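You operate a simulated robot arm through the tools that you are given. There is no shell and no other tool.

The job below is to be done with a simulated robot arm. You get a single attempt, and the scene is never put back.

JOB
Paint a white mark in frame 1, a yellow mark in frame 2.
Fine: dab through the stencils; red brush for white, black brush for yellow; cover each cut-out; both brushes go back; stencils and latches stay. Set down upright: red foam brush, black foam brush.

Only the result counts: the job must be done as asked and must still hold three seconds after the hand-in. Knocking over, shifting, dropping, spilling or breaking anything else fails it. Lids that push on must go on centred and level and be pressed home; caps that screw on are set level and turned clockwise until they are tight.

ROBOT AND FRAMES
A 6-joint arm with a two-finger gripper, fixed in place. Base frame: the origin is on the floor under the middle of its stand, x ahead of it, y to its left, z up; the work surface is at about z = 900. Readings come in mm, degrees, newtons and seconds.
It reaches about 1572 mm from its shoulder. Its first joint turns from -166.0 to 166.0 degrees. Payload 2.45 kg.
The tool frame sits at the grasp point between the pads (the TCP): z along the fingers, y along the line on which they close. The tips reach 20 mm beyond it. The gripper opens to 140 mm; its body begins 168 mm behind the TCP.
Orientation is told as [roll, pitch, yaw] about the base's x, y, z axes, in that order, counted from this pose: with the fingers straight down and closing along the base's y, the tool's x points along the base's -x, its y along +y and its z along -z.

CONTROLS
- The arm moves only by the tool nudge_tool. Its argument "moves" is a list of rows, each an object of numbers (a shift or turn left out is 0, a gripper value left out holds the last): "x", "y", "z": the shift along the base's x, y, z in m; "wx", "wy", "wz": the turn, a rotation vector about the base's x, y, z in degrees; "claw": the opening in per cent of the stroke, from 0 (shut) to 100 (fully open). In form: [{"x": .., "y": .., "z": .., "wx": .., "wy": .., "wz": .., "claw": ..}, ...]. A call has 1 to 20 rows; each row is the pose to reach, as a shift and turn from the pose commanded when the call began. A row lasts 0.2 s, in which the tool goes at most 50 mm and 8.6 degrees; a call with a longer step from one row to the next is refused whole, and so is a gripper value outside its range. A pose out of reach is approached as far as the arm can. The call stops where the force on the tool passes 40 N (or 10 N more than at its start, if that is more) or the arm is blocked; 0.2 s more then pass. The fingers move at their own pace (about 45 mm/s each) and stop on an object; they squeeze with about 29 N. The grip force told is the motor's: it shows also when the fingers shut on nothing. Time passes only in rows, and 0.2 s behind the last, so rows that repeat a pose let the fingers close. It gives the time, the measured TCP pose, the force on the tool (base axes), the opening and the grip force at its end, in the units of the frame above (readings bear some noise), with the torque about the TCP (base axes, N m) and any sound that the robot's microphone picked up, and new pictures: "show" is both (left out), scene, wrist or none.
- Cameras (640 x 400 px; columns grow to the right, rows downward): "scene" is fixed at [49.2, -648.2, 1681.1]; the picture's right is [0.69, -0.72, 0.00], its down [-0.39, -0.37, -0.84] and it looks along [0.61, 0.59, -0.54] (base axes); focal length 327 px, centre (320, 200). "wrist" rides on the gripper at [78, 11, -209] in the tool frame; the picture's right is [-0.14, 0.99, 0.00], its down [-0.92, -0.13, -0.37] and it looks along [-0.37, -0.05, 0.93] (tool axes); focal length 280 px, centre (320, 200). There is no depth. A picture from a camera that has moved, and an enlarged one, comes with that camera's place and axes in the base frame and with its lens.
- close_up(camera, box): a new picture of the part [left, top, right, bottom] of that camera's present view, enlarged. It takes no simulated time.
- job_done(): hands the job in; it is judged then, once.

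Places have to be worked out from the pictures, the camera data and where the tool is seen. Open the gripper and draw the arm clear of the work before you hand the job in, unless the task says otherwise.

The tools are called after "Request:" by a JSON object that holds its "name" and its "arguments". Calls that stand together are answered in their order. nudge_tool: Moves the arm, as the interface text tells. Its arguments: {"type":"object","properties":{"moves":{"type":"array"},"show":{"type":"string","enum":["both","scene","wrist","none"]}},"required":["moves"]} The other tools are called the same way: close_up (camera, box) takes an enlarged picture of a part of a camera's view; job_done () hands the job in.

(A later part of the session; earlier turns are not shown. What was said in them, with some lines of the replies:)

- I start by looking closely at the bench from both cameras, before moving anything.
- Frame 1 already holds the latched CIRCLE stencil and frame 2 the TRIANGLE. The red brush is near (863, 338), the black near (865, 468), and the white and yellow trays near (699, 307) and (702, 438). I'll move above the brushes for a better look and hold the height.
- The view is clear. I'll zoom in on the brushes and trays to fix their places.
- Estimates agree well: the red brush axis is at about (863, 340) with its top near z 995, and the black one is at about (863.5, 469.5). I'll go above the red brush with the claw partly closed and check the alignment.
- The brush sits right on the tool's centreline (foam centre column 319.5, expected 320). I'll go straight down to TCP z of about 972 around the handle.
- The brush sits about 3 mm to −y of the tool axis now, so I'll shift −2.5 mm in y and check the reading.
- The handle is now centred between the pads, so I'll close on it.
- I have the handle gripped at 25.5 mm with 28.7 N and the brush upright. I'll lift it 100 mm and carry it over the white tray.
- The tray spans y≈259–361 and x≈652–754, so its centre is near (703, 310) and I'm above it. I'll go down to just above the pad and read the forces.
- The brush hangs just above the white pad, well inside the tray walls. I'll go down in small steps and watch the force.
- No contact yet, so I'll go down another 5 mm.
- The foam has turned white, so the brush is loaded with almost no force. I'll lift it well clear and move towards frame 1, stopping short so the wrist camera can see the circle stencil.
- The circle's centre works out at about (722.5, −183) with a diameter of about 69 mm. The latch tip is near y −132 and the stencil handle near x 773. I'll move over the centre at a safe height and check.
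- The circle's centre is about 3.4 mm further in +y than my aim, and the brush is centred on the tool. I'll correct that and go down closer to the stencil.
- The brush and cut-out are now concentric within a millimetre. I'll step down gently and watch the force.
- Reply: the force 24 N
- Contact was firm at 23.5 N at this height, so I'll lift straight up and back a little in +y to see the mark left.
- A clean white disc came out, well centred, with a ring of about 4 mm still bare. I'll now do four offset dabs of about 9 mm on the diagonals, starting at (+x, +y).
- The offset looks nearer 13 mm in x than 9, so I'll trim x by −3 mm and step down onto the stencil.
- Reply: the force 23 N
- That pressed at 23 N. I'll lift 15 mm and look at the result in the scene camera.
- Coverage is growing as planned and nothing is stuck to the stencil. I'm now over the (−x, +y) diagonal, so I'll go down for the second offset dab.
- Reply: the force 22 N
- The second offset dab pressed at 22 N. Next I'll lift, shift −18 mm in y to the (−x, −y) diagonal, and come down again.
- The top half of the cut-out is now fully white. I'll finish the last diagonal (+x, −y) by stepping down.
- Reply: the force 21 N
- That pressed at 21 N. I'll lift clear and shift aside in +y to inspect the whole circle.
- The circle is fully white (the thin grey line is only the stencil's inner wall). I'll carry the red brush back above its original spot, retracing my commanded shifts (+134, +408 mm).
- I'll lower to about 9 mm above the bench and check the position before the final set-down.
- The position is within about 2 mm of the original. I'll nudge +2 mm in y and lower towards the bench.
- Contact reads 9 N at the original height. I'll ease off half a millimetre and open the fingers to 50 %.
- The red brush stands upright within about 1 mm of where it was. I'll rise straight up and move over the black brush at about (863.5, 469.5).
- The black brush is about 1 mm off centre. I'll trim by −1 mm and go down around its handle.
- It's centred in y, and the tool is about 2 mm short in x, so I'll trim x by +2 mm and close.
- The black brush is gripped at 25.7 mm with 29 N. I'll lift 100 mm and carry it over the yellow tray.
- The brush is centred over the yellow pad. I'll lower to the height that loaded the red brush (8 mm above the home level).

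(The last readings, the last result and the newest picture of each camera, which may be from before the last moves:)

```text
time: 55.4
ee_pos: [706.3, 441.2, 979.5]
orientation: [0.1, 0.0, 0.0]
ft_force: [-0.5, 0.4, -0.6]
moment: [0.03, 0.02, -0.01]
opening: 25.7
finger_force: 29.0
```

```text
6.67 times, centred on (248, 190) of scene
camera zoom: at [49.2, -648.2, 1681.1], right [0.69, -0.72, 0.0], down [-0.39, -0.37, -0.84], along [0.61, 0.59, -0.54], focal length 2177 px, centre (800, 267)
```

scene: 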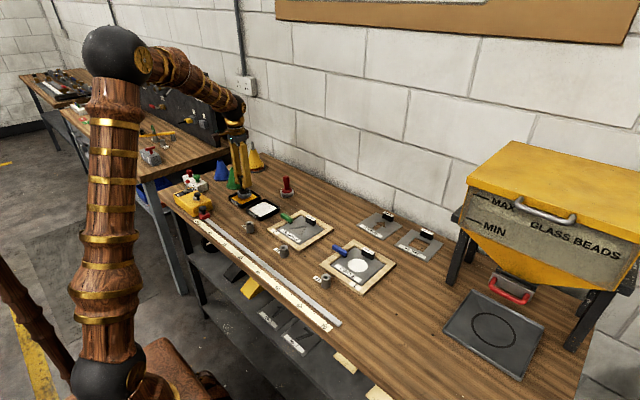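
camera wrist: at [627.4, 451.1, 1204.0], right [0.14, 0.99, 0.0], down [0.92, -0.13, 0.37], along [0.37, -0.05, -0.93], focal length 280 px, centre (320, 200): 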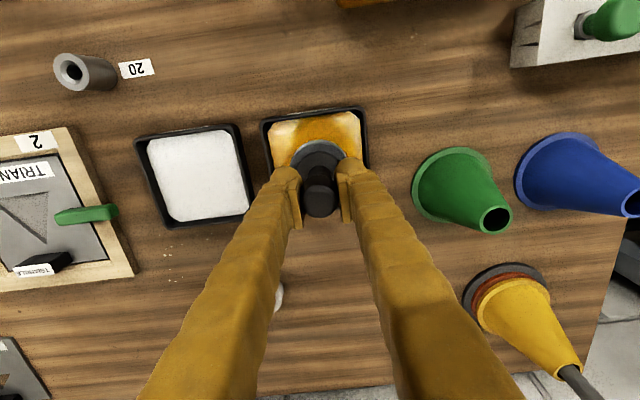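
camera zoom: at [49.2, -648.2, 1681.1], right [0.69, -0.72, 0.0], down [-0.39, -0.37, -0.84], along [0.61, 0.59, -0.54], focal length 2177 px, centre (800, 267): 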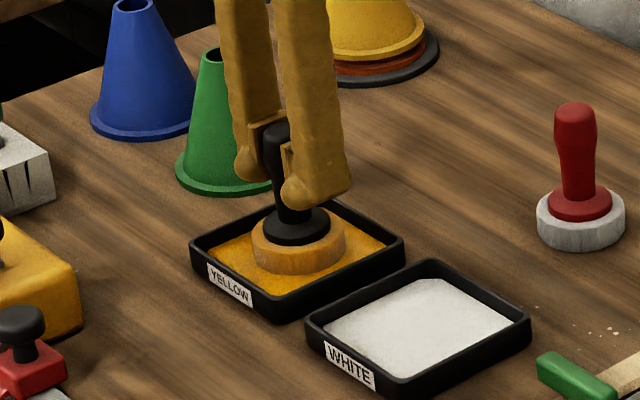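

The foam has turned yellow, so I'll lift and move to just right of frame 2 to view the triangle.

Request:
{"name": "nudge_tool", "arguments": {"moves": [{"z": 0.01}, {"z": 0.03}, {"z": 0.07}, {"z": 0.11}, {"y": -0.04, "z": 0.11}, {"y": -0.08, "z": 0.11}, {"y": -0.12, "z": 0.11}, {"y": -0.16, "z": 0.11}, {"y": -0.2, "z": 0.11}, {"x": 0.01, "y": -0.228, "z": 0.11}, {"x": 0.01, "y": -0.228, "z": 0.11}, {"x": 0.01, "y": -0.228, "z": 0.11}], "show": "both"}}

Request:
{"name": "close_up", "arguments": {"camera": "wrist", "box": [120, 70, 312, 190]}}

Request:
{"name": "close_up", "arguments": {"camera": "scene", "box": [260, 200, 340, 250]}}

```text
time: 58.0
ee_pos: [715.8, 208.7, 1089.0]
orientation: [0.1, 0.0, 0.0]
ft_force: [0.1, -0.7, -0.9]
moment: [-0.02, -0.03, -0.01]
opening: 25.9
finger_force: 28.9
camera wrist: at [636.3, 219.0, 1299.7], right [0.14, 0.99, 0.0], down [0.92, -0.13, 0.37], along [0.37, -0.05, -0.93], focal length 280 px, centre (320, 200)
```

scene: 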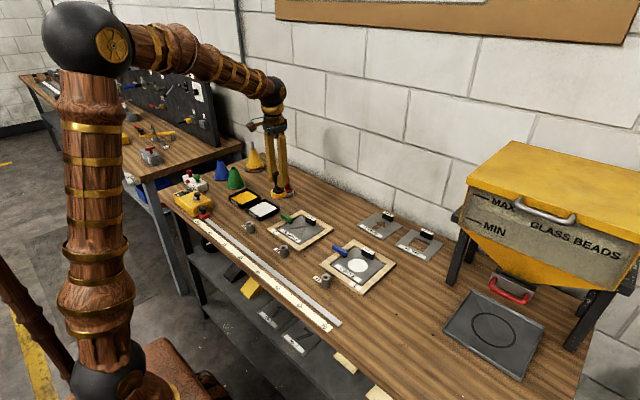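
wrist: 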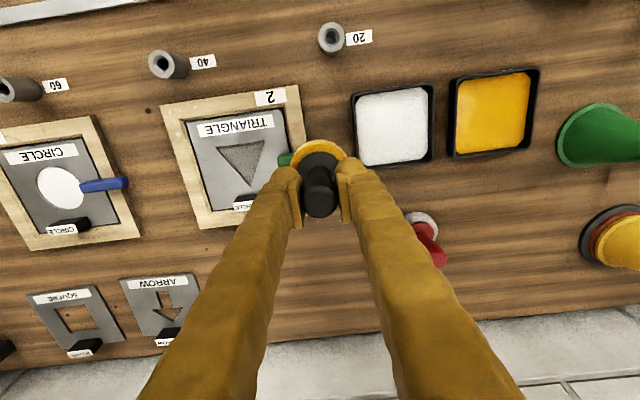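

```text
3.33 times, centred on (216, 130) of wrist
camera zoom: at [636.3, 219.0, 1299.7], right [0.14, 0.99, 0.0], down [0.92, -0.13, 0.37], along [0.37, -0.05, -0.93], focal length 935 px, centre (667, 433)
```

zoom: 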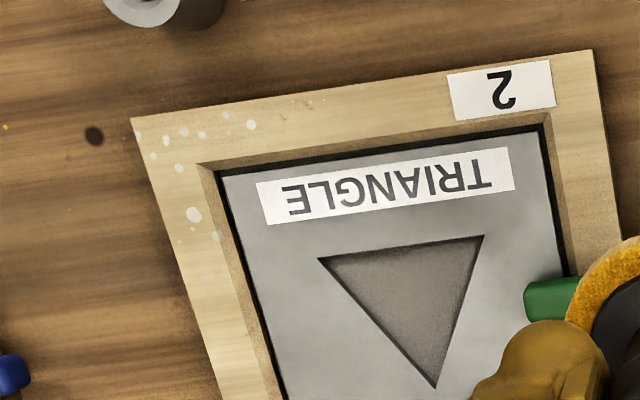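

```text
8.00 times, centred on (300, 225) of scene
camera zoom: at [49.2, -648.2, 1681.1], right [0.69, -0.72, 0.0], down [-0.39, -0.37, -0.84], along [0.61, 0.59, -0.54], focal length 2613 px, centre (480, 0)
```

zoom: 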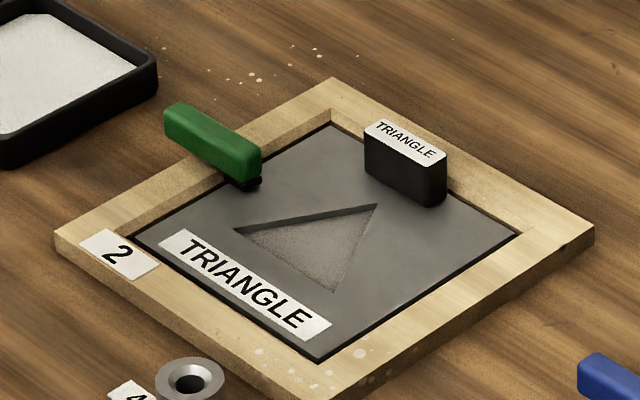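

The triangle's corners come out at roughly (694, 65), (695, 135) and (757, 100). The white specks on that frame were in the very first pictures. I'll plan three dabs and go first above the (−x, −y) corner area at (702, 88), then check.

Request:
{"name": "nudge_tool", "arguments": {"moves": [{"x": -0.004, "y": -0.04}, {"x": -0.009, "y": -0.08}, {"x": -0.0138, "y": -0.1207}, {"x": -0.0138, "y": -0.1207, "z": -0.03}, {"x": -0.0138, "y": -0.1207, "z": -0.06}, {"x": -0.0138, "y": -0.1207, "z": -0.085}, {"x": -0.0138, "y": -0.1207, "z": -0.085}, {"x": -0.0138, "y": -0.1207, "z": -0.085}], "show": "wrist"}}

Request:
{"name": "close_up", "arguments": {"camera": "wrist", "box": [240, 110, 400, 210]}}

Request:
{"name": "close_up", "arguments": {"camera": "scene", "box": [260, 190, 340, 250]}}

```text
time: 59.8
ee_pos: [702.6, 90.4, 1004.6]
orientation: [0.1, 0.0, 0.0]
ft_force: [0.7, 0.8, -1.0]
moment: [0.01, -0.02, 0.01]
opening: 25.6
finger_force: 29.1
camera wrist: at [623.1, 101.6, 1213.6], right [0.14, 0.99, 0.0], down [0.92, -0.13, 0.37], along [0.37, -0.05, -0.93], focal length 280 px, centre (320, 200)
```

wrist: 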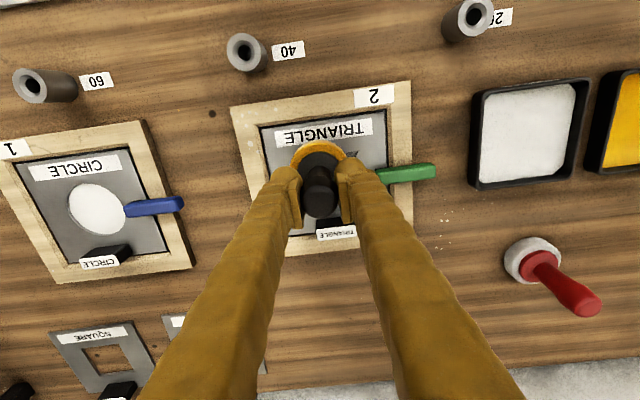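

```text
4.00 times, centred on (320, 160) of wrist
camera zoom: at [623.1, 101.6, 1213.6], right [0.14, 0.99, 0.0], down [0.92, -0.13, 0.37], along [0.37, -0.05, -0.93], focal length 1122 px, centre (320, 360)
```

zoom: 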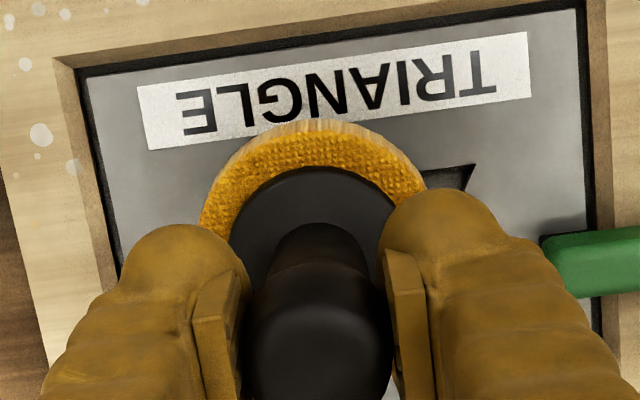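

```text
6.67 times, centred on (300, 220) of scene
camera zoom: at [49.2, -648.2, 1681.1], right [0.69, -0.72, 0.0], down [-0.39, -0.37, -0.84], along [0.61, 0.59, -0.54], focal length 2177 px, centre (453, 67)
```

zoom: 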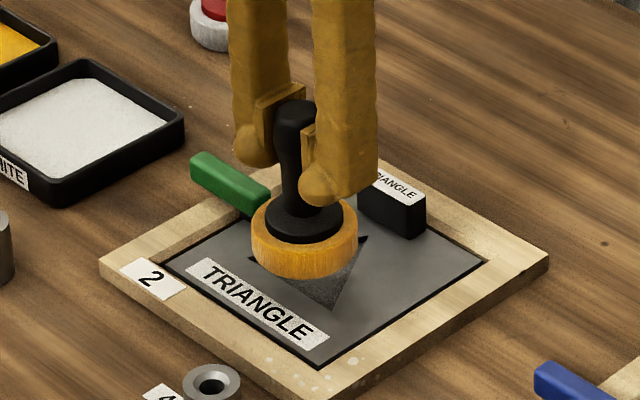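

Corner B's position confirms my estimate to within 1 mm. I'll shift −3 mm in y to give corner A more margin, then go down close to the stencil.

Request:
{"name": "nudge_tool", "arguments": {"moves": [{"x": -0.001, "y": -0.003, "z": -0.005}, {"x": -0.001, "y": -0.003, "z": -0.012}, {"x": -0.001, "y": -0.003, "z": -0.018}, {"x": -0.001, "y": -0.003, "z": -0.022}, {"x": -0.001, "y": -0.003, "z": -0.022}], "show": "none"}}

Request:
{"name": "close_up", "arguments": {"camera": "wrist", "box": [240, 110, 400, 210]}}

Request:
{"name": "close_up", "arguments": {"camera": "scene", "box": [260, 190, 340, 250]}}

```text
time: 61.0
ee_pos: [701.4, 89.0, 982.5]
orientation: [0.1, 0.1, 0.0]
ft_force: [0.5, -0.9, -1.0]
moment: [0.01, -0.01, 0.02]
opening: 26.1
finger_force: 29.1
```

```text
4.00 times, centred on (320, 160) of wrist
camera zoom: at [622.1, 99.2, 1192.6], right [0.14, 0.99, 0.0], down [0.92, -0.13, 0.37], along [0.37, -0.05, -0.93], focal length 1122 px, centre (320, 360)
```

zoom: 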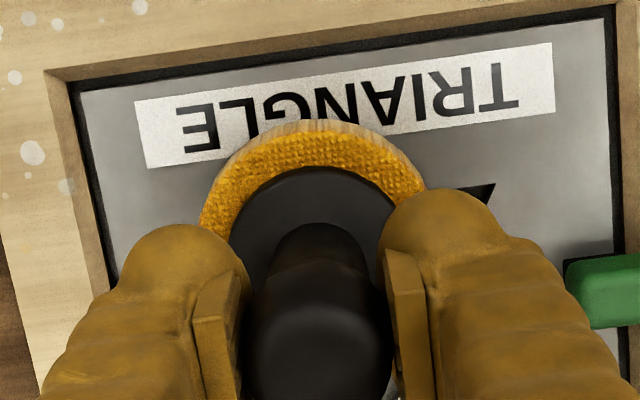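

```text
6.67 times, centred on (300, 220) of scene
camera zoom: at [49.2, -648.2, 1681.1], right [0.69, -0.72, 0.0], down [-0.39, -0.37, -0.84], along [0.61, 0.59, -0.54], focal length 2177 px, centre (453, 67)
```

zoom: 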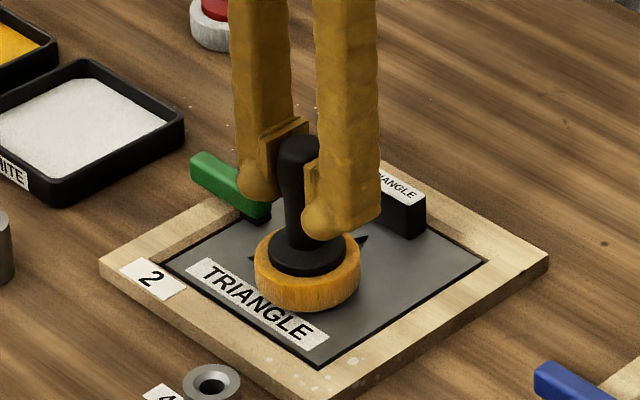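

Request:
{"name": "nudge_tool", "arguments": {"moves": [{"z": -0.001}, {"z": -0.002}, {"z": -0.002}], "show": "none"}}

```text
time: 61.8
ee_pos: [700.8, 88.2, 980.4]
orientation: [0.1, 0.0, -0.1]
ft_force: [-0.2, -0.8, -0.9]
moment: [-0.01, 0.0, -0.01]
opening: 25.5
finger_force: 28.7
```

Request:
{"name": "nudge_tool", "arguments": {"moves": [{"z": -0.001}, {"z": -0.001}], "show": "none"}}

```text
time: 62.4
ee_pos: [701.1, 87.9, 981.1]
orientation: [0.0, 0.0, -0.1]
ft_force: [0.8, -0.7, -0.7]
moment: [-0.01, -0.01, 0.04]
opening: 25.9
finger_force: 29.0
```

Request:
{"name": "nudge_tool", "arguments": {"moves": [{"z": -0.001}, {"z": -0.001}], "show": "none"}}

```text
time: 63.0
ee_pos: [700.4, 87.7, 979.0]
orientation: [0.1, -0.1, 0.0]
ft_force: [-0.8, 0.1, -0.3]
moment: [0.02, -0.01, 0.04]
opening: 25.5
finger_force: 29.4
```

Request:
{"name": "nudge_tool", "arguments": {"moves": [{"z": -0.0008}, {"z": -0.0008}], "show": "none"}}

```text
time: 63.6
ee_pos: [702.1, 87.7, 978.6]
orientation: [0.1, -0.2, 0.1]
ft_force: [-2.2, 0.7, 9.6]
moment: [-0.07, 0.15, 0.0]
opening: 25.6
finger_force: 29.0
```

Request:
{"name": "nudge_tool", "arguments": {"moves": [{"z": -0.0005}, {"z": -0.0005}], "show": "none"}}

```text
time: 64.2
ee_pos: [701.6, 88.6, 976.9]
orientation: [0.0, -0.1, 0.0]
ft_force: [2.0, -2.2, 24.4]
moment: [0.03, 0.04, 0.03]
opening: 25.4
finger_force: 29.2
```

The first triangle dab pressed at 24 N. I'll lift, shift +23 mm in y to the B-corner position (clear of the green latch), and come down.

Request:
{"name": "nudge_tool", "arguments": {"moves": [{"z": 0.01}, {"z": 0.03}, {"x": -0.001, "y": 0.012, "z": 0.035}, {"x": -0.001, "y": 0.023, "z": 0.035}, {"x": -0.001, "y": 0.023, "z": 0.02}, {"x": -0.001, "y": 0.023, "z": 0.01}, {"x": -0.001, "y": 0.023, "z": 0.004}, {"x": -0.001, "y": 0.023, "z": 0.003}, {"x": -0.001, "y": 0.023, "z": 0.003}], "show": "none"}}

Request:
{"name": "close_up", "arguments": {"camera": "wrist", "box": [240, 110, 400, 210]}}

Request:
{"name": "close_up", "arguments": {"camera": "scene", "box": [260, 190, 340, 250]}}

```text
time: 66.2
ee_pos: [699.0, 111.1, 979.2]
orientation: [0.1, 0.0, 0.0]
ft_force: [0.7, -0.3, -0.8]
moment: [-0.01, -0.02, -0.01]
opening: 25.8
finger_force: 28.7
```

```text
4.00 times, centred on (320, 160) of wrist
camera zoom: at [621.2, 122.5, 1190.0], right [0.14, 0.99, 0.0], down [0.92, -0.13, 0.37], along [0.37, -0.05, -0.93], focal length 1122 px, centre (320, 360)
```

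zoom: 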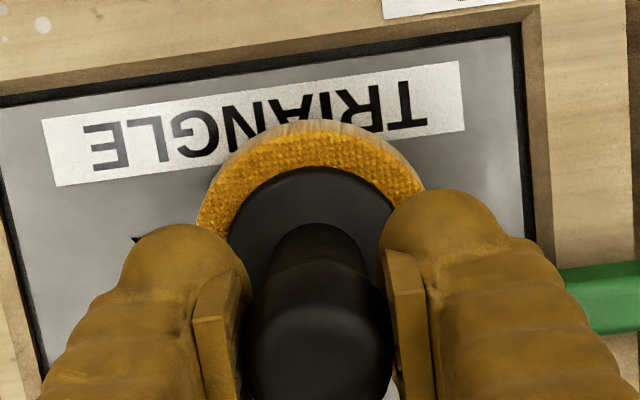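

```text
6.67 times, centred on (300, 220) of scene
camera zoom: at [49.2, -648.2, 1681.1], right [0.69, -0.72, 0.0], down [-0.39, -0.37, -0.84], along [0.61, 0.59, -0.54], focal length 2177 px, centre (453, 67)
```

zoom: 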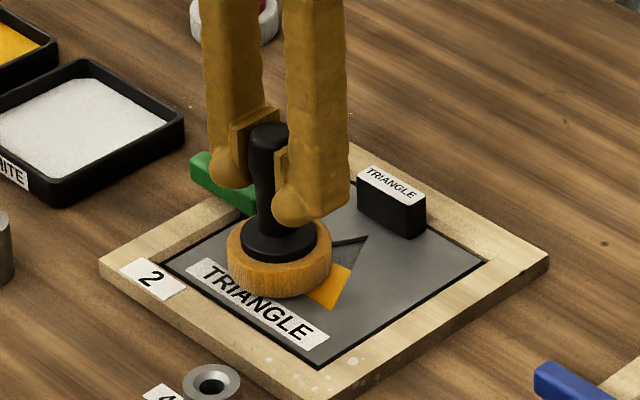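

Painted yellow is showing in the A area and the brush is placed well for corner B. I'll step down.

Request:
{"name": "nudge_tool", "arguments": {"moves": [{"z": -0.001}, {"z": -0.002}, {"z": -0.0025}, {"z": -0.0025}], "show": "none"}}

```text
time: 67.2
ee_pos: [699.8, 111.7, 977.9]
orientation: [0.1, 0.0, 0.0]
ft_force: [0.1, 0.2, 0.8]
moment: [0.01, -0.06, -0.03]
opening: 25.4
finger_force: 28.4
```

Request:
{"name": "nudge_tool", "arguments": {"moves": [{"z": -0.0008}, {"z": -0.0008}], "show": "none"}}

```text
time: 67.8
ee_pos: [699.4, 111.1, 978.1]
orientation: [0.1, -0.2, 0.1]
ft_force: [-1.0, 0.7, 11.3]
moment: [0.04, 0.13, 0.0]
opening: 25.3
finger_force: 29.2
```

Request:
{"name": "nudge_tool", "arguments": {"moves": [{"z": -0.0005}, {"z": -0.0005}], "show": "none"}}

```text
time: 68.4
ee_pos: [700.2, 110.9, 977.3]
orientation: [0.1, -0.1, 0.0]
ft_force: [1.9, -1.9, 22.9]
moment: [0.02, -0.05, 0.01]
opening: 25.8
finger_force: 29.3
```

That pressed at 23 N. Now for the apex: I'll lift, shift (+31, −12) mm, which leaves about 8 mm to the stencil handle, and come down part way to check.

Request:
{"name": "nudge_tool", "arguments": {"moves": [{"z": 0.01}, {"z": 0.03}, {"x": 0.016, "y": -0.006, "z": 0.035}, {"x": 0.0314, "y": -0.0119, "z": 0.035}, {"x": 0.0314, "y": -0.0119, "z": 0.025}, {"x": 0.0314, "y": -0.0119, "z": 0.015}, {"x": 0.0314, "y": -0.0119, "z": 0.015}], "show": "wrist"}}

Request:
{"name": "close_up", "arguments": {"camera": "wrist", "box": [240, 110, 400, 210]}}

Request:
{"name": "close_up", "arguments": {"camera": "scene", "box": [260, 190, 340, 250]}}

```text
time: 70.0
ee_pos: [730.5, 100.1, 990.3]
orientation: [0.2, 0.0, 0.0]
ft_force: [0.0, 0.1, -0.5]
moment: [0.04, -0.02, 0.02]
opening: 25.6
finger_force: 28.1
camera wrist: at [651.4, 109.9, 1200.3], right [0.14, 0.99, 0.0], down [0.92, -0.13, 0.37], along [0.37, -0.05, -0.93], focal length 280 px, centre (320, 200)
```

wrist: 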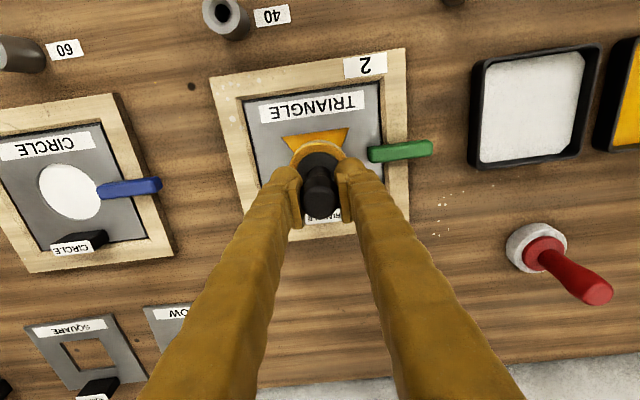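

```text
4.00 times, centred on (320, 160) of wrist
camera zoom: at [651.4, 109.9, 1200.3], right [0.14, 0.99, 0.0], down [0.92, -0.13, 0.37], along [0.37, -0.05, -0.93], focal length 1122 px, centre (320, 360)
```

zoom: 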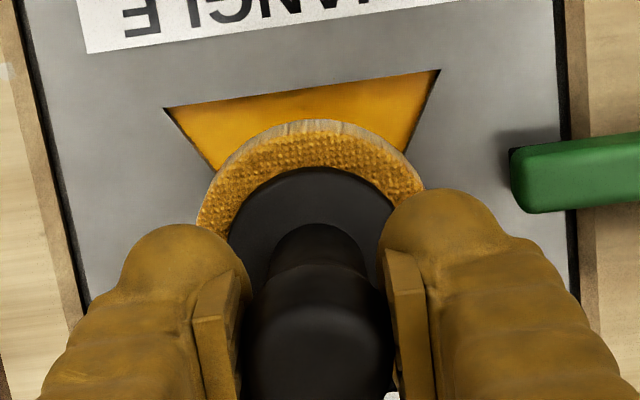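

```text
6.67 times, centred on (300, 220) of scene
camera zoom: at [49.2, -648.2, 1681.1], right [0.69, -0.72, 0.0], down [-0.39, -0.37, -0.84], along [0.61, 0.59, -0.54], focal length 2177 px, centre (453, 67)
```

zoom: 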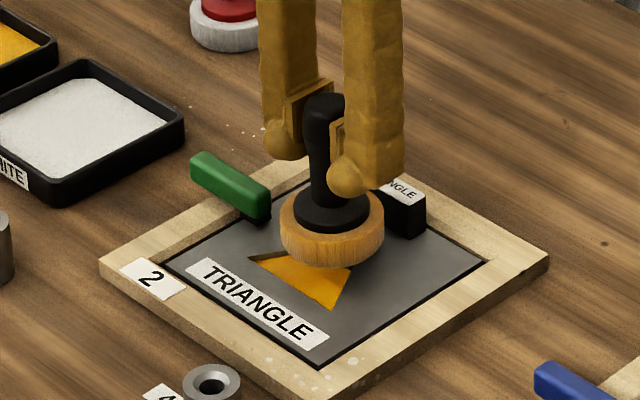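

Both base corners are fully yellow. I'll shift +2 mm in x for apex margin and lower the brush onto it.

Request:
{"name": "nudge_tool", "arguments": {"moves": [{"x": 0.002, "z": -0.005}, {"x": 0.002, "z": -0.009}, {"x": 0.002, "z": -0.012}, {"x": 0.002, "z": -0.0135}, {"x": 0.002, "z": -0.0135}], "show": "none"}}

Request:
{"name": "close_up", "arguments": {"camera": "scene", "box": [260, 190, 340, 250]}}

```text
time: 71.2
ee_pos: [734.3, 100.3, 978.8]
orientation: [0.1, 0.0, 0.0]
ft_force: [0.6, 0.6, -1.2]
moment: [0.0, 0.02, -0.02]
opening: 25.7
finger_force: 29.6
```

```text
6.67 times, centred on (300, 220) of scene
camera zoom: at [49.2, -648.2, 1681.1], right [0.69, -0.72, 0.0], down [-0.39, -0.37, -0.84], along [0.61, 0.59, -0.54], focal length 2177 px, centre (453, 67)
```

zoom: 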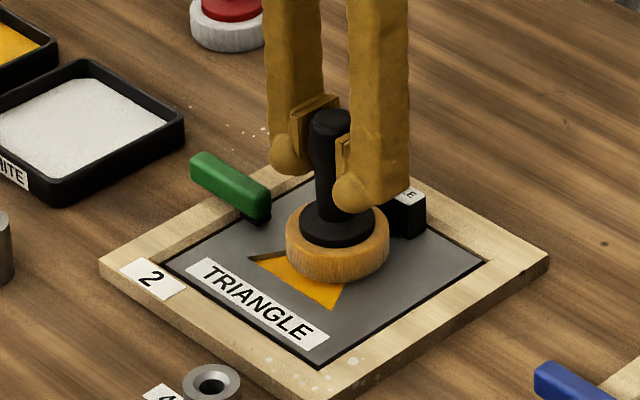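

Request:
{"name": "nudge_tool", "arguments": {"moves": [{"z": -0.001}, {"z": -0.0015}, {"z": -0.0015}], "show": "none"}}

```text
time: 72.0
ee_pos: [733.8, 100.1, 977.3]
orientation: [0.1, -0.1, 0.0]
ft_force: [-1.4, -2.1, 21.3]
moment: [-0.03, 0.11, 0.0]
opening: 25.6
finger_force: 28.9
```

That pressed at 21 N. I'll lift clear and move aside in +y to inspect the triangle.

Request:
{"name": "nudge_tool", "arguments": {"moves": [{"z": 0.01}, {"z": 0.04}, {"z": 0.08}, {"y": 0.04, "z": 0.1}, {"y": 0.08, "z": 0.11}, {"y": 0.12, "z": 0.11}, {"y": 0.12, "z": 0.11}], "show": "wrist"}}

Request:
{"name": "close_up", "arguments": {"camera": "wrist", "box": [200, 100, 280, 150]}}

Request:
{"name": "close_up", "arguments": {"camera": "wrist", "box": [200, 130, 280, 180]}}

Request:
{"name": "close_up", "arguments": {"camera": "scene", "box": [275, 210, 325, 240]}}

```text
time: 73.6
ee_pos: [731.4, 217.4, 1086.2]
orientation: [0.1, 0.0, 0.1]
ft_force: [0.4, -0.5, -1.1]
moment: [0.04, -0.01, -0.01]
opening: 25.7
finger_force: 29.1
camera wrist: at [653.1, 228.0, 1296.3], right [0.14, 0.99, 0.0], down [0.92, -0.13, 0.37], along [0.37, -0.05, -0.93], focal length 280 px, centre (320, 200)
```

wrist: 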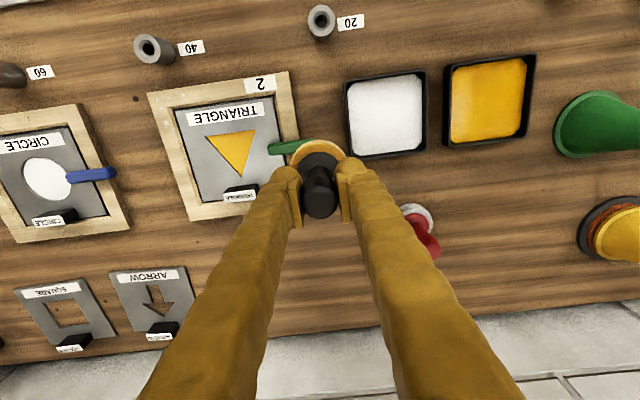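

```text
8.00 times, centred on (240, 125) of wrist
camera zoom: at [653.1, 228.0, 1296.3], right [0.14, 0.99, 0.0], down [0.92, -0.13, 0.37], along [0.37, -0.05, -0.93], focal length 2243 px, centre (960, 800)
```

zoom: 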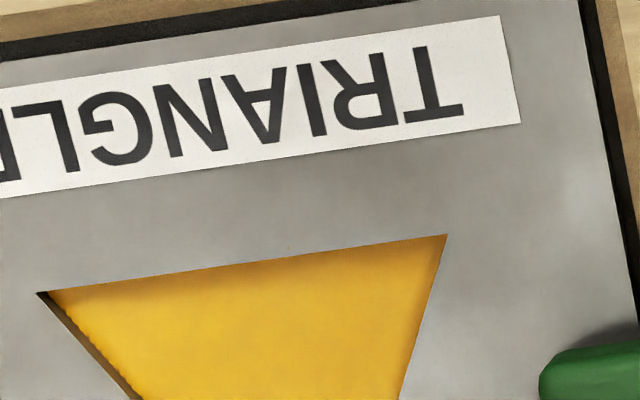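

```text
8.00 times, centred on (240, 155) of wrist
camera zoom: at [653.1, 228.0, 1296.3], right [0.14, 0.99, 0.0], down [0.92, -0.13, 0.37], along [0.37, -0.05, -0.93], focal length 2243 px, centre (960, 560)
```

zoom: 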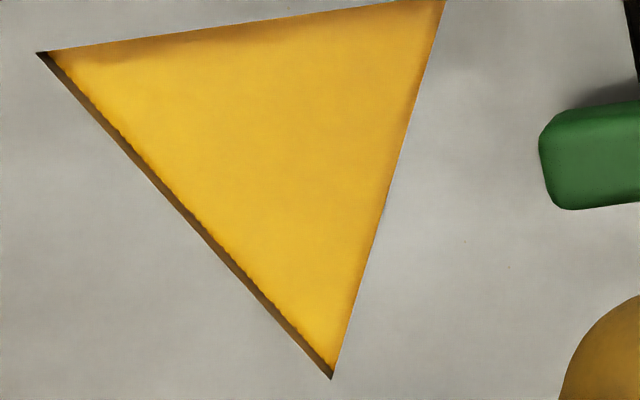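

```text
12.80 times, centred on (300, 225) of scene
camera zoom: at [49.2, -648.2, 1681.1], right [0.69, -0.72, 0.0], down [-0.39, -0.37, -0.84], along [0.61, 0.59, -0.54], focal length 4180 px, centre (576, -120)
```

zoom: 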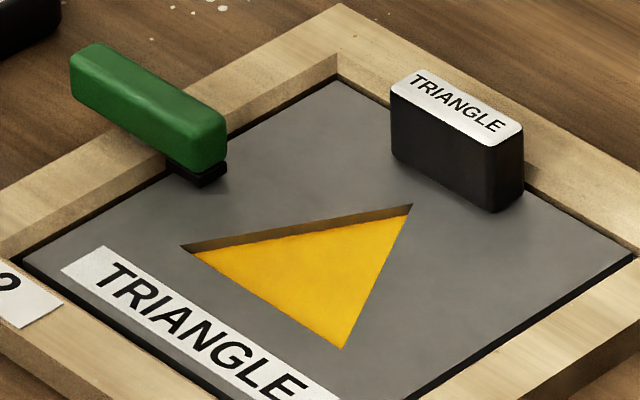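

The triangle is fully yellow (only the stencil's inner wall shows dark). I'll return the black brush above its original spot by reversing my shifts (+131.4, +249.1 mm) at height.

Request:
{"name": "nudge_tool", "arguments": {"moves": [{"x": 0.01, "y": 0.036}, {"x": 0.025, "y": 0.072}, {"x": 0.04, "y": 0.108}, {"x": 0.055, "y": 0.144}, {"x": 0.072, "y": 0.18}, {"x": 0.092, "y": 0.214}, {"x": 0.112, "y": 0.24}, {"x": 0.1314, "y": 0.2491}, {"x": 0.1314, "y": 0.2491, "z": -0.03}, {"x": 0.1314, "y": 0.2491, "z": -0.06}, {"x": 0.1314, "y": 0.2491, "z": -0.09}, {"x": 0.1314, "y": 0.2491, "z": -0.1}, {"x": 0.1314, "y": 0.2491, "z": -0.1}, {"x": 0.1314, "y": 0.2491, "z": -0.1}], "show": "both"}}

Request:
{"name": "close_up", "arguments": {"camera": "scene", "box": [230, 140, 326, 200]}}

```text
time: 76.6
ee_pos: [865.1, 466.8, 985.1]
orientation: [0.1, 0.1, 0.0]
ft_force: [0.8, 0.7, -0.5]
moment: [0.01, 0.01, -0.02]
opening: 25.6
finger_force: 28.7
camera wrist: at [786.8, 477.7, 1195.2], right [0.14, 0.99, 0.0], down [0.92, -0.13, 0.37], along [0.37, -0.05, -0.93], focal length 280 px, centre (320, 200)
```

scene: 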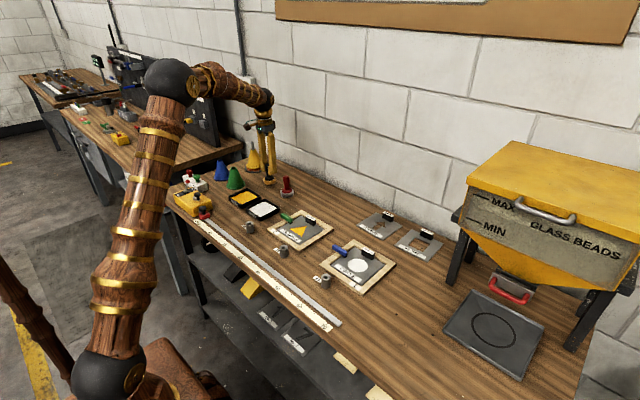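
wrist: 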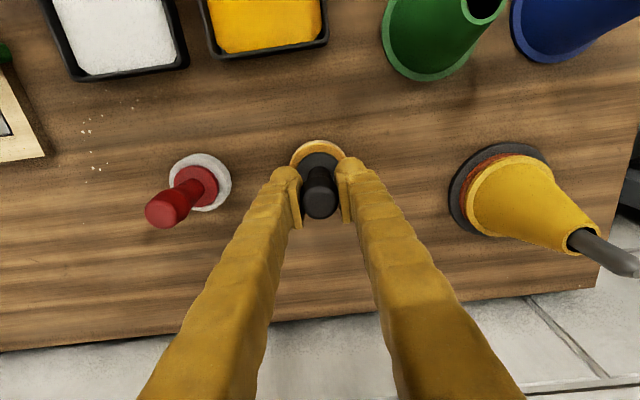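

```text
6.67 times, centred on (278, 170) of scene
camera zoom: at [49.2, -648.2, 1681.1], right [0.69, -0.72, 0.0], down [-0.39, -0.37, -0.84], along [0.61, 0.59, -0.54], focal length 2177 px, centre (600, 400)
```

zoom: 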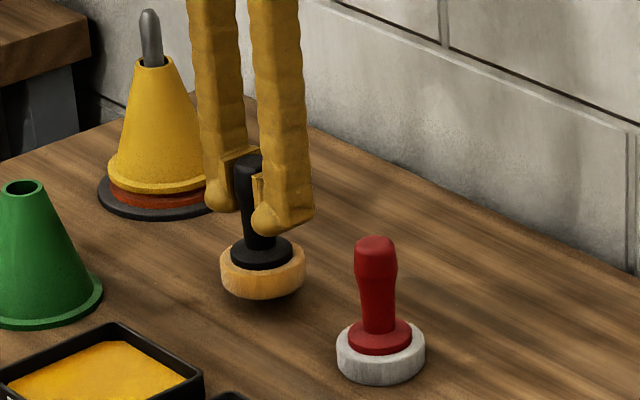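

It's about 2–3 mm short in y, so I'll trim it and lower towards the bench.

Request:
{"name": "nudge_tool", "arguments": {"moves": [{"x": -0.001, "y": 0.002, "z": -0.004}, {"x": -0.001, "y": 0.002, "z": -0.008}, {"x": -0.001, "y": 0.002, "z": -0.011}, {"x": -0.001, "y": 0.002, "z": -0.013}, {"x": -0.001, "y": 0.002, "z": -0.013}], "show": "none"}}

Request:
{"name": "close_up", "arguments": {"camera": "scene", "box": [230, 140, 326, 200]}}

```text
time: 77.8
ee_pos: [863.3, 471.3, 972.2]
orientation: [0.1, 0.0, 0.0]
ft_force: [-1.0, -0.1, 0.2]
moment: [-0.03, -0.04, -0.01]
opening: 25.9
finger_force: 28.4
```

```text
6.67 times, centred on (278, 170) of scene
camera zoom: at [49.2, -648.2, 1681.1], right [0.69, -0.72, 0.0], down [-0.39, -0.37, -0.84], along [0.61, 0.59, -0.54], focal length 2177 px, centre (600, 400)
```

zoom: 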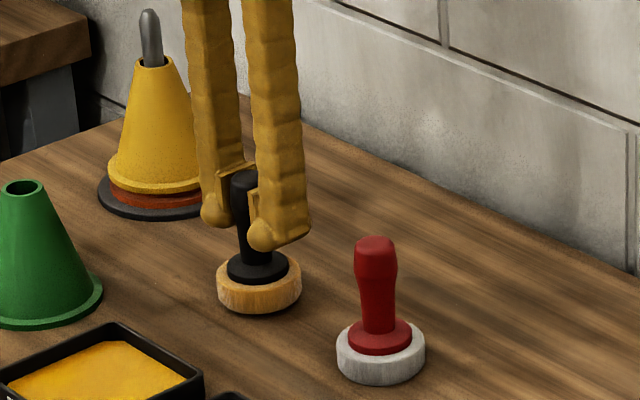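

Horizontally the foam matches the original pixels (217–301). I'll take the last millimetres to contact.

Request:
{"name": "nudge_tool", "arguments": {"moves": [{"z": -0.001}, {"z": -0.0015}, {"z": -0.0015}], "show": "none"}}

```text
time: 78.6
ee_pos: [863.4, 471.0, 971.9]
orientation: [0.0, 0.1, 0.1]
ft_force: [-0.5, -0.5, -0.8]
moment: [0.0, 0.0, -0.01]
opening: 25.6
finger_force: 28.7
```

Request:
{"name": "nudge_tool", "arguments": {"moves": [{"z": -0.001}, {"z": -0.001}], "show": "none"}}

```text
time: 79.2
ee_pos: [862.3, 471.2, 971.5]
orientation: [0.1, 0.0, -0.1]
ft_force: [0.0, 0.3, -0.6]
moment: [0.04, 0.01, 0.01]
opening: 25.6
finger_force: 28.7
```

Request:
{"name": "nudge_tool", "arguments": {"moves": [{"z": -0.001}, {"z": -0.001}], "show": "none"}}

```text
time: 79.8
ee_pos: [863.5, 471.7, 970.0]
orientation: [0.2, 0.1, 0.0]
ft_force: [-0.4, -0.2, 0.2]
moment: [-0.01, 0.0, 0.01]
opening: 25.4
finger_force: 29.4
```

Request:
{"name": "nudge_tool", "arguments": {"moves": [{"z": -0.001}, {"z": -0.001}], "show": "none"}}

Request:
{"name": "close_up", "arguments": {"camera": "scene", "box": [250, 165, 298, 195]}}

```text
time: 80.4
ee_pos: [862.4, 471.0, 969.6]
orientation: [0.2, 0.1, 0.0]
ft_force: [0.1, -1.5, 2.9]
moment: [0.06, -0.03, 0.0]
opening: 25.6
finger_force: 28.7
```

```text
13.33 times, centred on (274, 180) of scene
camera zoom: at [49.2, -648.2, 1681.1], right [0.69, -0.72, 0.0], down [-0.39, -0.37, -0.84], along [0.61, 0.59, -0.54], focal length 4354 px, centre (933, 467)
```

zoom: 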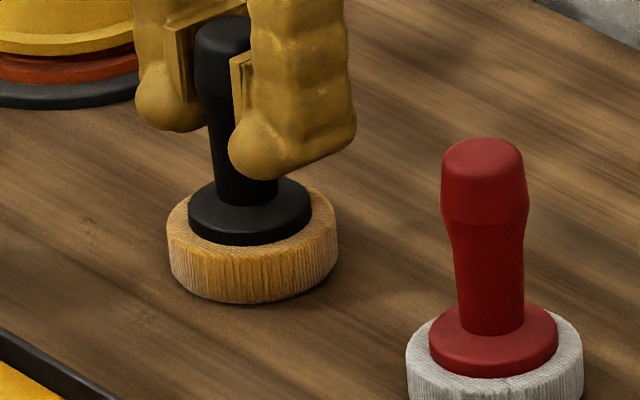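

Contact has begun at 2.9 N. I'll press 0.4 mm more so it sits flat, then open the fingers.

Request:
{"name": "nudge_tool", "arguments": {"moves": [{"z": -0.0004}, {"z": -0.0004}, {"z": -0.0004, "claw": 25}, {"z": -0.0004, "claw": 35}, {"z": -0.0004, "claw": 45}, {"z": -0.0004, "claw": 50}, {"z": -0.0004, "claw": 50}], "show": "wrist"}}

Request:
{"name": "close_up", "arguments": {"camera": "wrist", "box": [240, 130, 400, 230]}}

Request:
{"name": "close_up", "arguments": {"camera": "scene", "box": [230, 140, 326, 200]}}

```text
time: 82.0
ee_pos: [864.7, 471.0, 969.7]
orientation: [0.1, 0.0, 0.1]
ft_force: [-0.3, 0.1, 0.0]
moment: [-0.04, -0.03, 0.04]
opening: 70.1
finger_force: 0.0
camera wrist: at [785.1, 481.3, 1179.0], right [0.14, 0.99, 0.0], down [0.92, -0.13, 0.37], along [0.37, -0.05, -0.93], focal length 280 px, centre (320, 200)
```

wrist: 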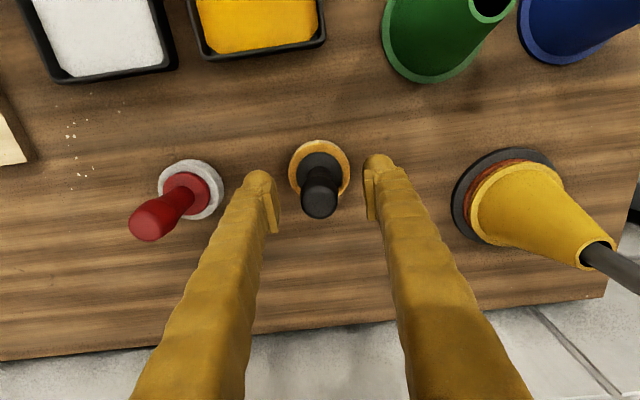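

```text
4.00 times, centred on (320, 180) of wrist
camera zoom: at [785.1, 481.3, 1179.0], right [0.14, 0.99, 0.0], down [0.92, -0.13, 0.37], along [0.37, -0.05, -0.93], focal length 1122 px, centre (320, 280)
```

zoom: 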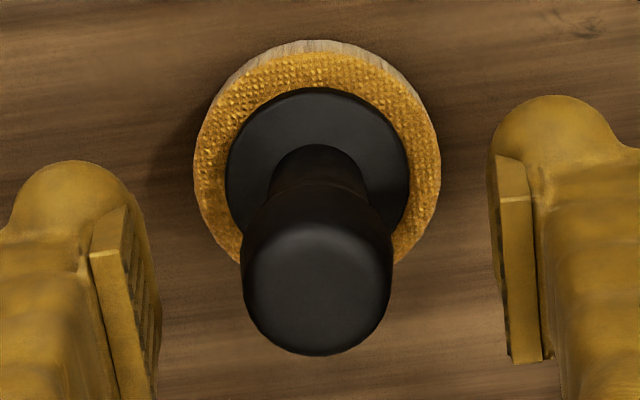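

```text
6.67 times, centred on (278, 170) of scene
camera zoom: at [49.2, -648.2, 1681.1], right [0.69, -0.72, 0.0], down [-0.39, -0.37, -0.84], along [0.61, 0.59, -0.54], focal length 2177 px, centre (600, 400)
```

zoom: 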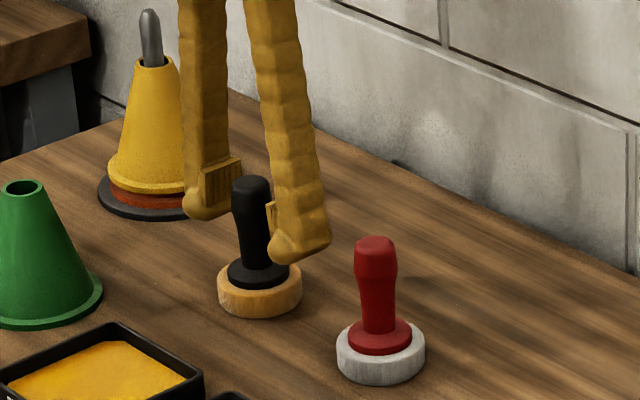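

The black brush stands upright at its original spot. I'll rise straight up and withdraw the arm clear of the work.

Request:
{"name": "nudge_tool", "arguments": {"moves": [{"z": 0.03}, {"z": 0.07}, {"z": 0.11}, {"z": 0.15}, {"z": 0.19}, {"z": 0.21, "claw": 60}, {"x": -0.04, "z": 0.22}, {"x": -0.08, "z": 0.22}, {"x": -0.12, "z": 0.22}, {"x": -0.16, "z": 0.22}, {"x": -0.2, "z": 0.22, "claw": 80}, {"x": -0.22, "z": 0.22, "claw": 100}, {"x": -0.22, "z": 0.22, "claw": 100}, {"x": -0.22, "z": 0.22, "claw": 100}, {"x": -0.22, "z": 0.22, "claw": 100}], "show": "both"}}

Request:
{"name": "close_up", "arguments": {"camera": "scene", "box": [170, 140, 330, 240]}}

Request:
{"name": "close_up", "arguments": {"camera": "scene", "box": [250, 190, 450, 315]}}

Request:
{"name": "close_up", "arguments": {"camera": "wrist", "box": [200, 130, 440, 300]}}

```text
time: 85.2
ee_pos: [643.8, 473.7, 1187.2]
orientation: [0.0, -0.1, 0.0]
ft_force: [0.1, 1.0, -0.7]
moment: [-0.01, 0.01, -0.05]
opening: 140.0
finger_force: 0.0
camera wrist: at [565.5, 484.0, 1396.7], right [0.14, 0.99, 0.0], down [0.92, -0.13, 0.37], along [0.37, -0.05, -0.93], focal length 280 px, centre (320, 200)
```

scene: 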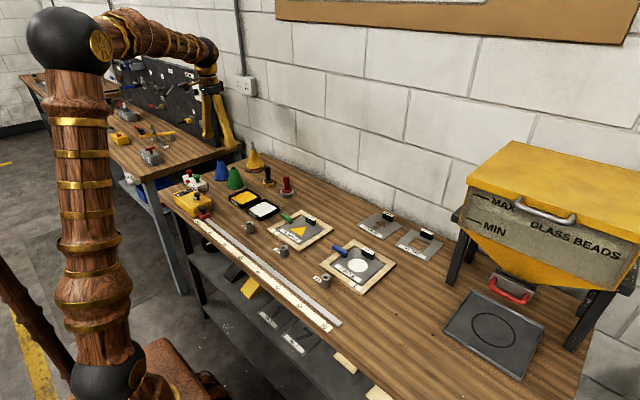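
wrist: 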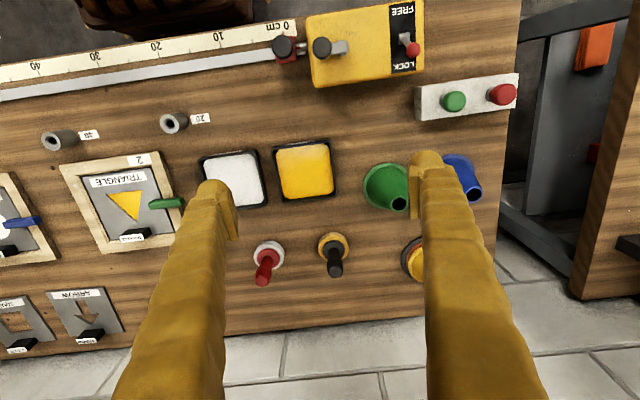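

```text
4.00 times, centred on (250, 190) of scene
camera zoom: at [49.2, -648.2, 1681.1], right [0.69, -0.72, 0.0], down [-0.39, -0.37, -0.84], along [0.61, 0.59, -0.54], focal length 1306 px, centre (600, 240)
```

zoom: 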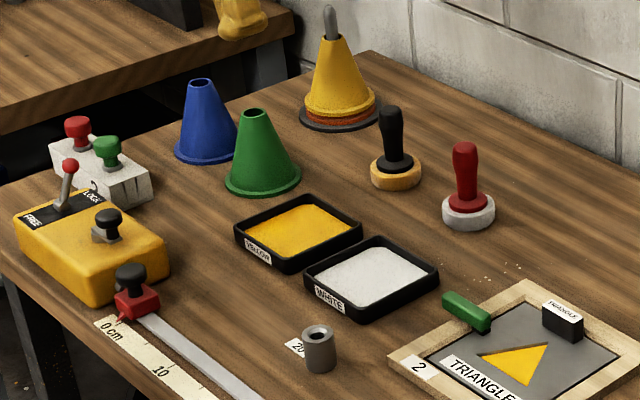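

```text
3.20 times, centred on (350, 252) of scene
camera zoom: at [49.2, -648.2, 1681.1], right [0.69, -0.72, 0.0], down [-0.39, -0.37, -0.84], along [0.61, 0.59, -0.54], focal length 1045 px, centre (224, 32)
```

zoom: 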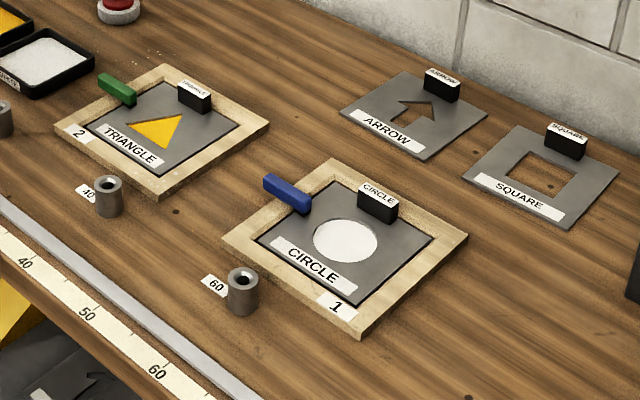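

```text
2.35 times, centred on (320, 215) of wrist
camera zoom: at [565.5, 484.0, 1396.7], right [0.14, 0.99, 0.0], down [0.92, -0.13, 0.37], along [0.37, -0.05, -0.93], focal length 660 px, centre (320, 165)
```

zoom: 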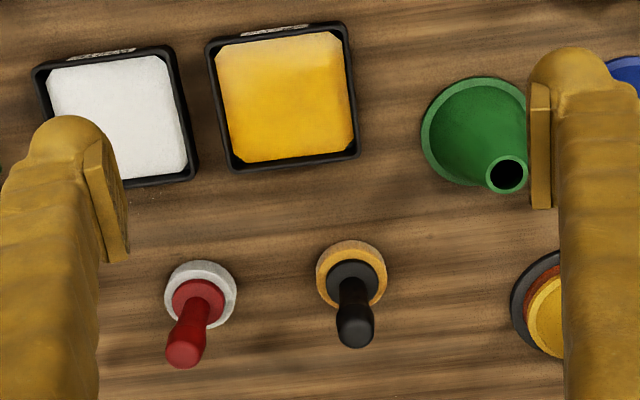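

Both marks are complete, both brushes stand upright where they started, and the frames, stencils and latches look unmoved against the first pictures. The gripper is open and the arm is clear, so I'm handing the job in.

Request:
{"name": "job_done", "arguments": {}}

```text
The job is handed in.
```

The job is handed in. Frame 1 has a white mark through the circle stencil, and frame 2 has a yellow mark through the triangle stencil. In the last close-ups, both cut-outs look fully covered.

- **Brushes:** I used red for white and black for yellow. Both are back upright, within about 1 mm of where they started. Their foam is still coated with paint.
- **Stencils and latches:** both stencils are still in their frames with the latches closed. Nothing else looks moved compared with the first pictures.
- **Arm:** the gripper is open and drawn clear of the work.

I don't have the judge's verdict, only what the cameras and force readings showed.
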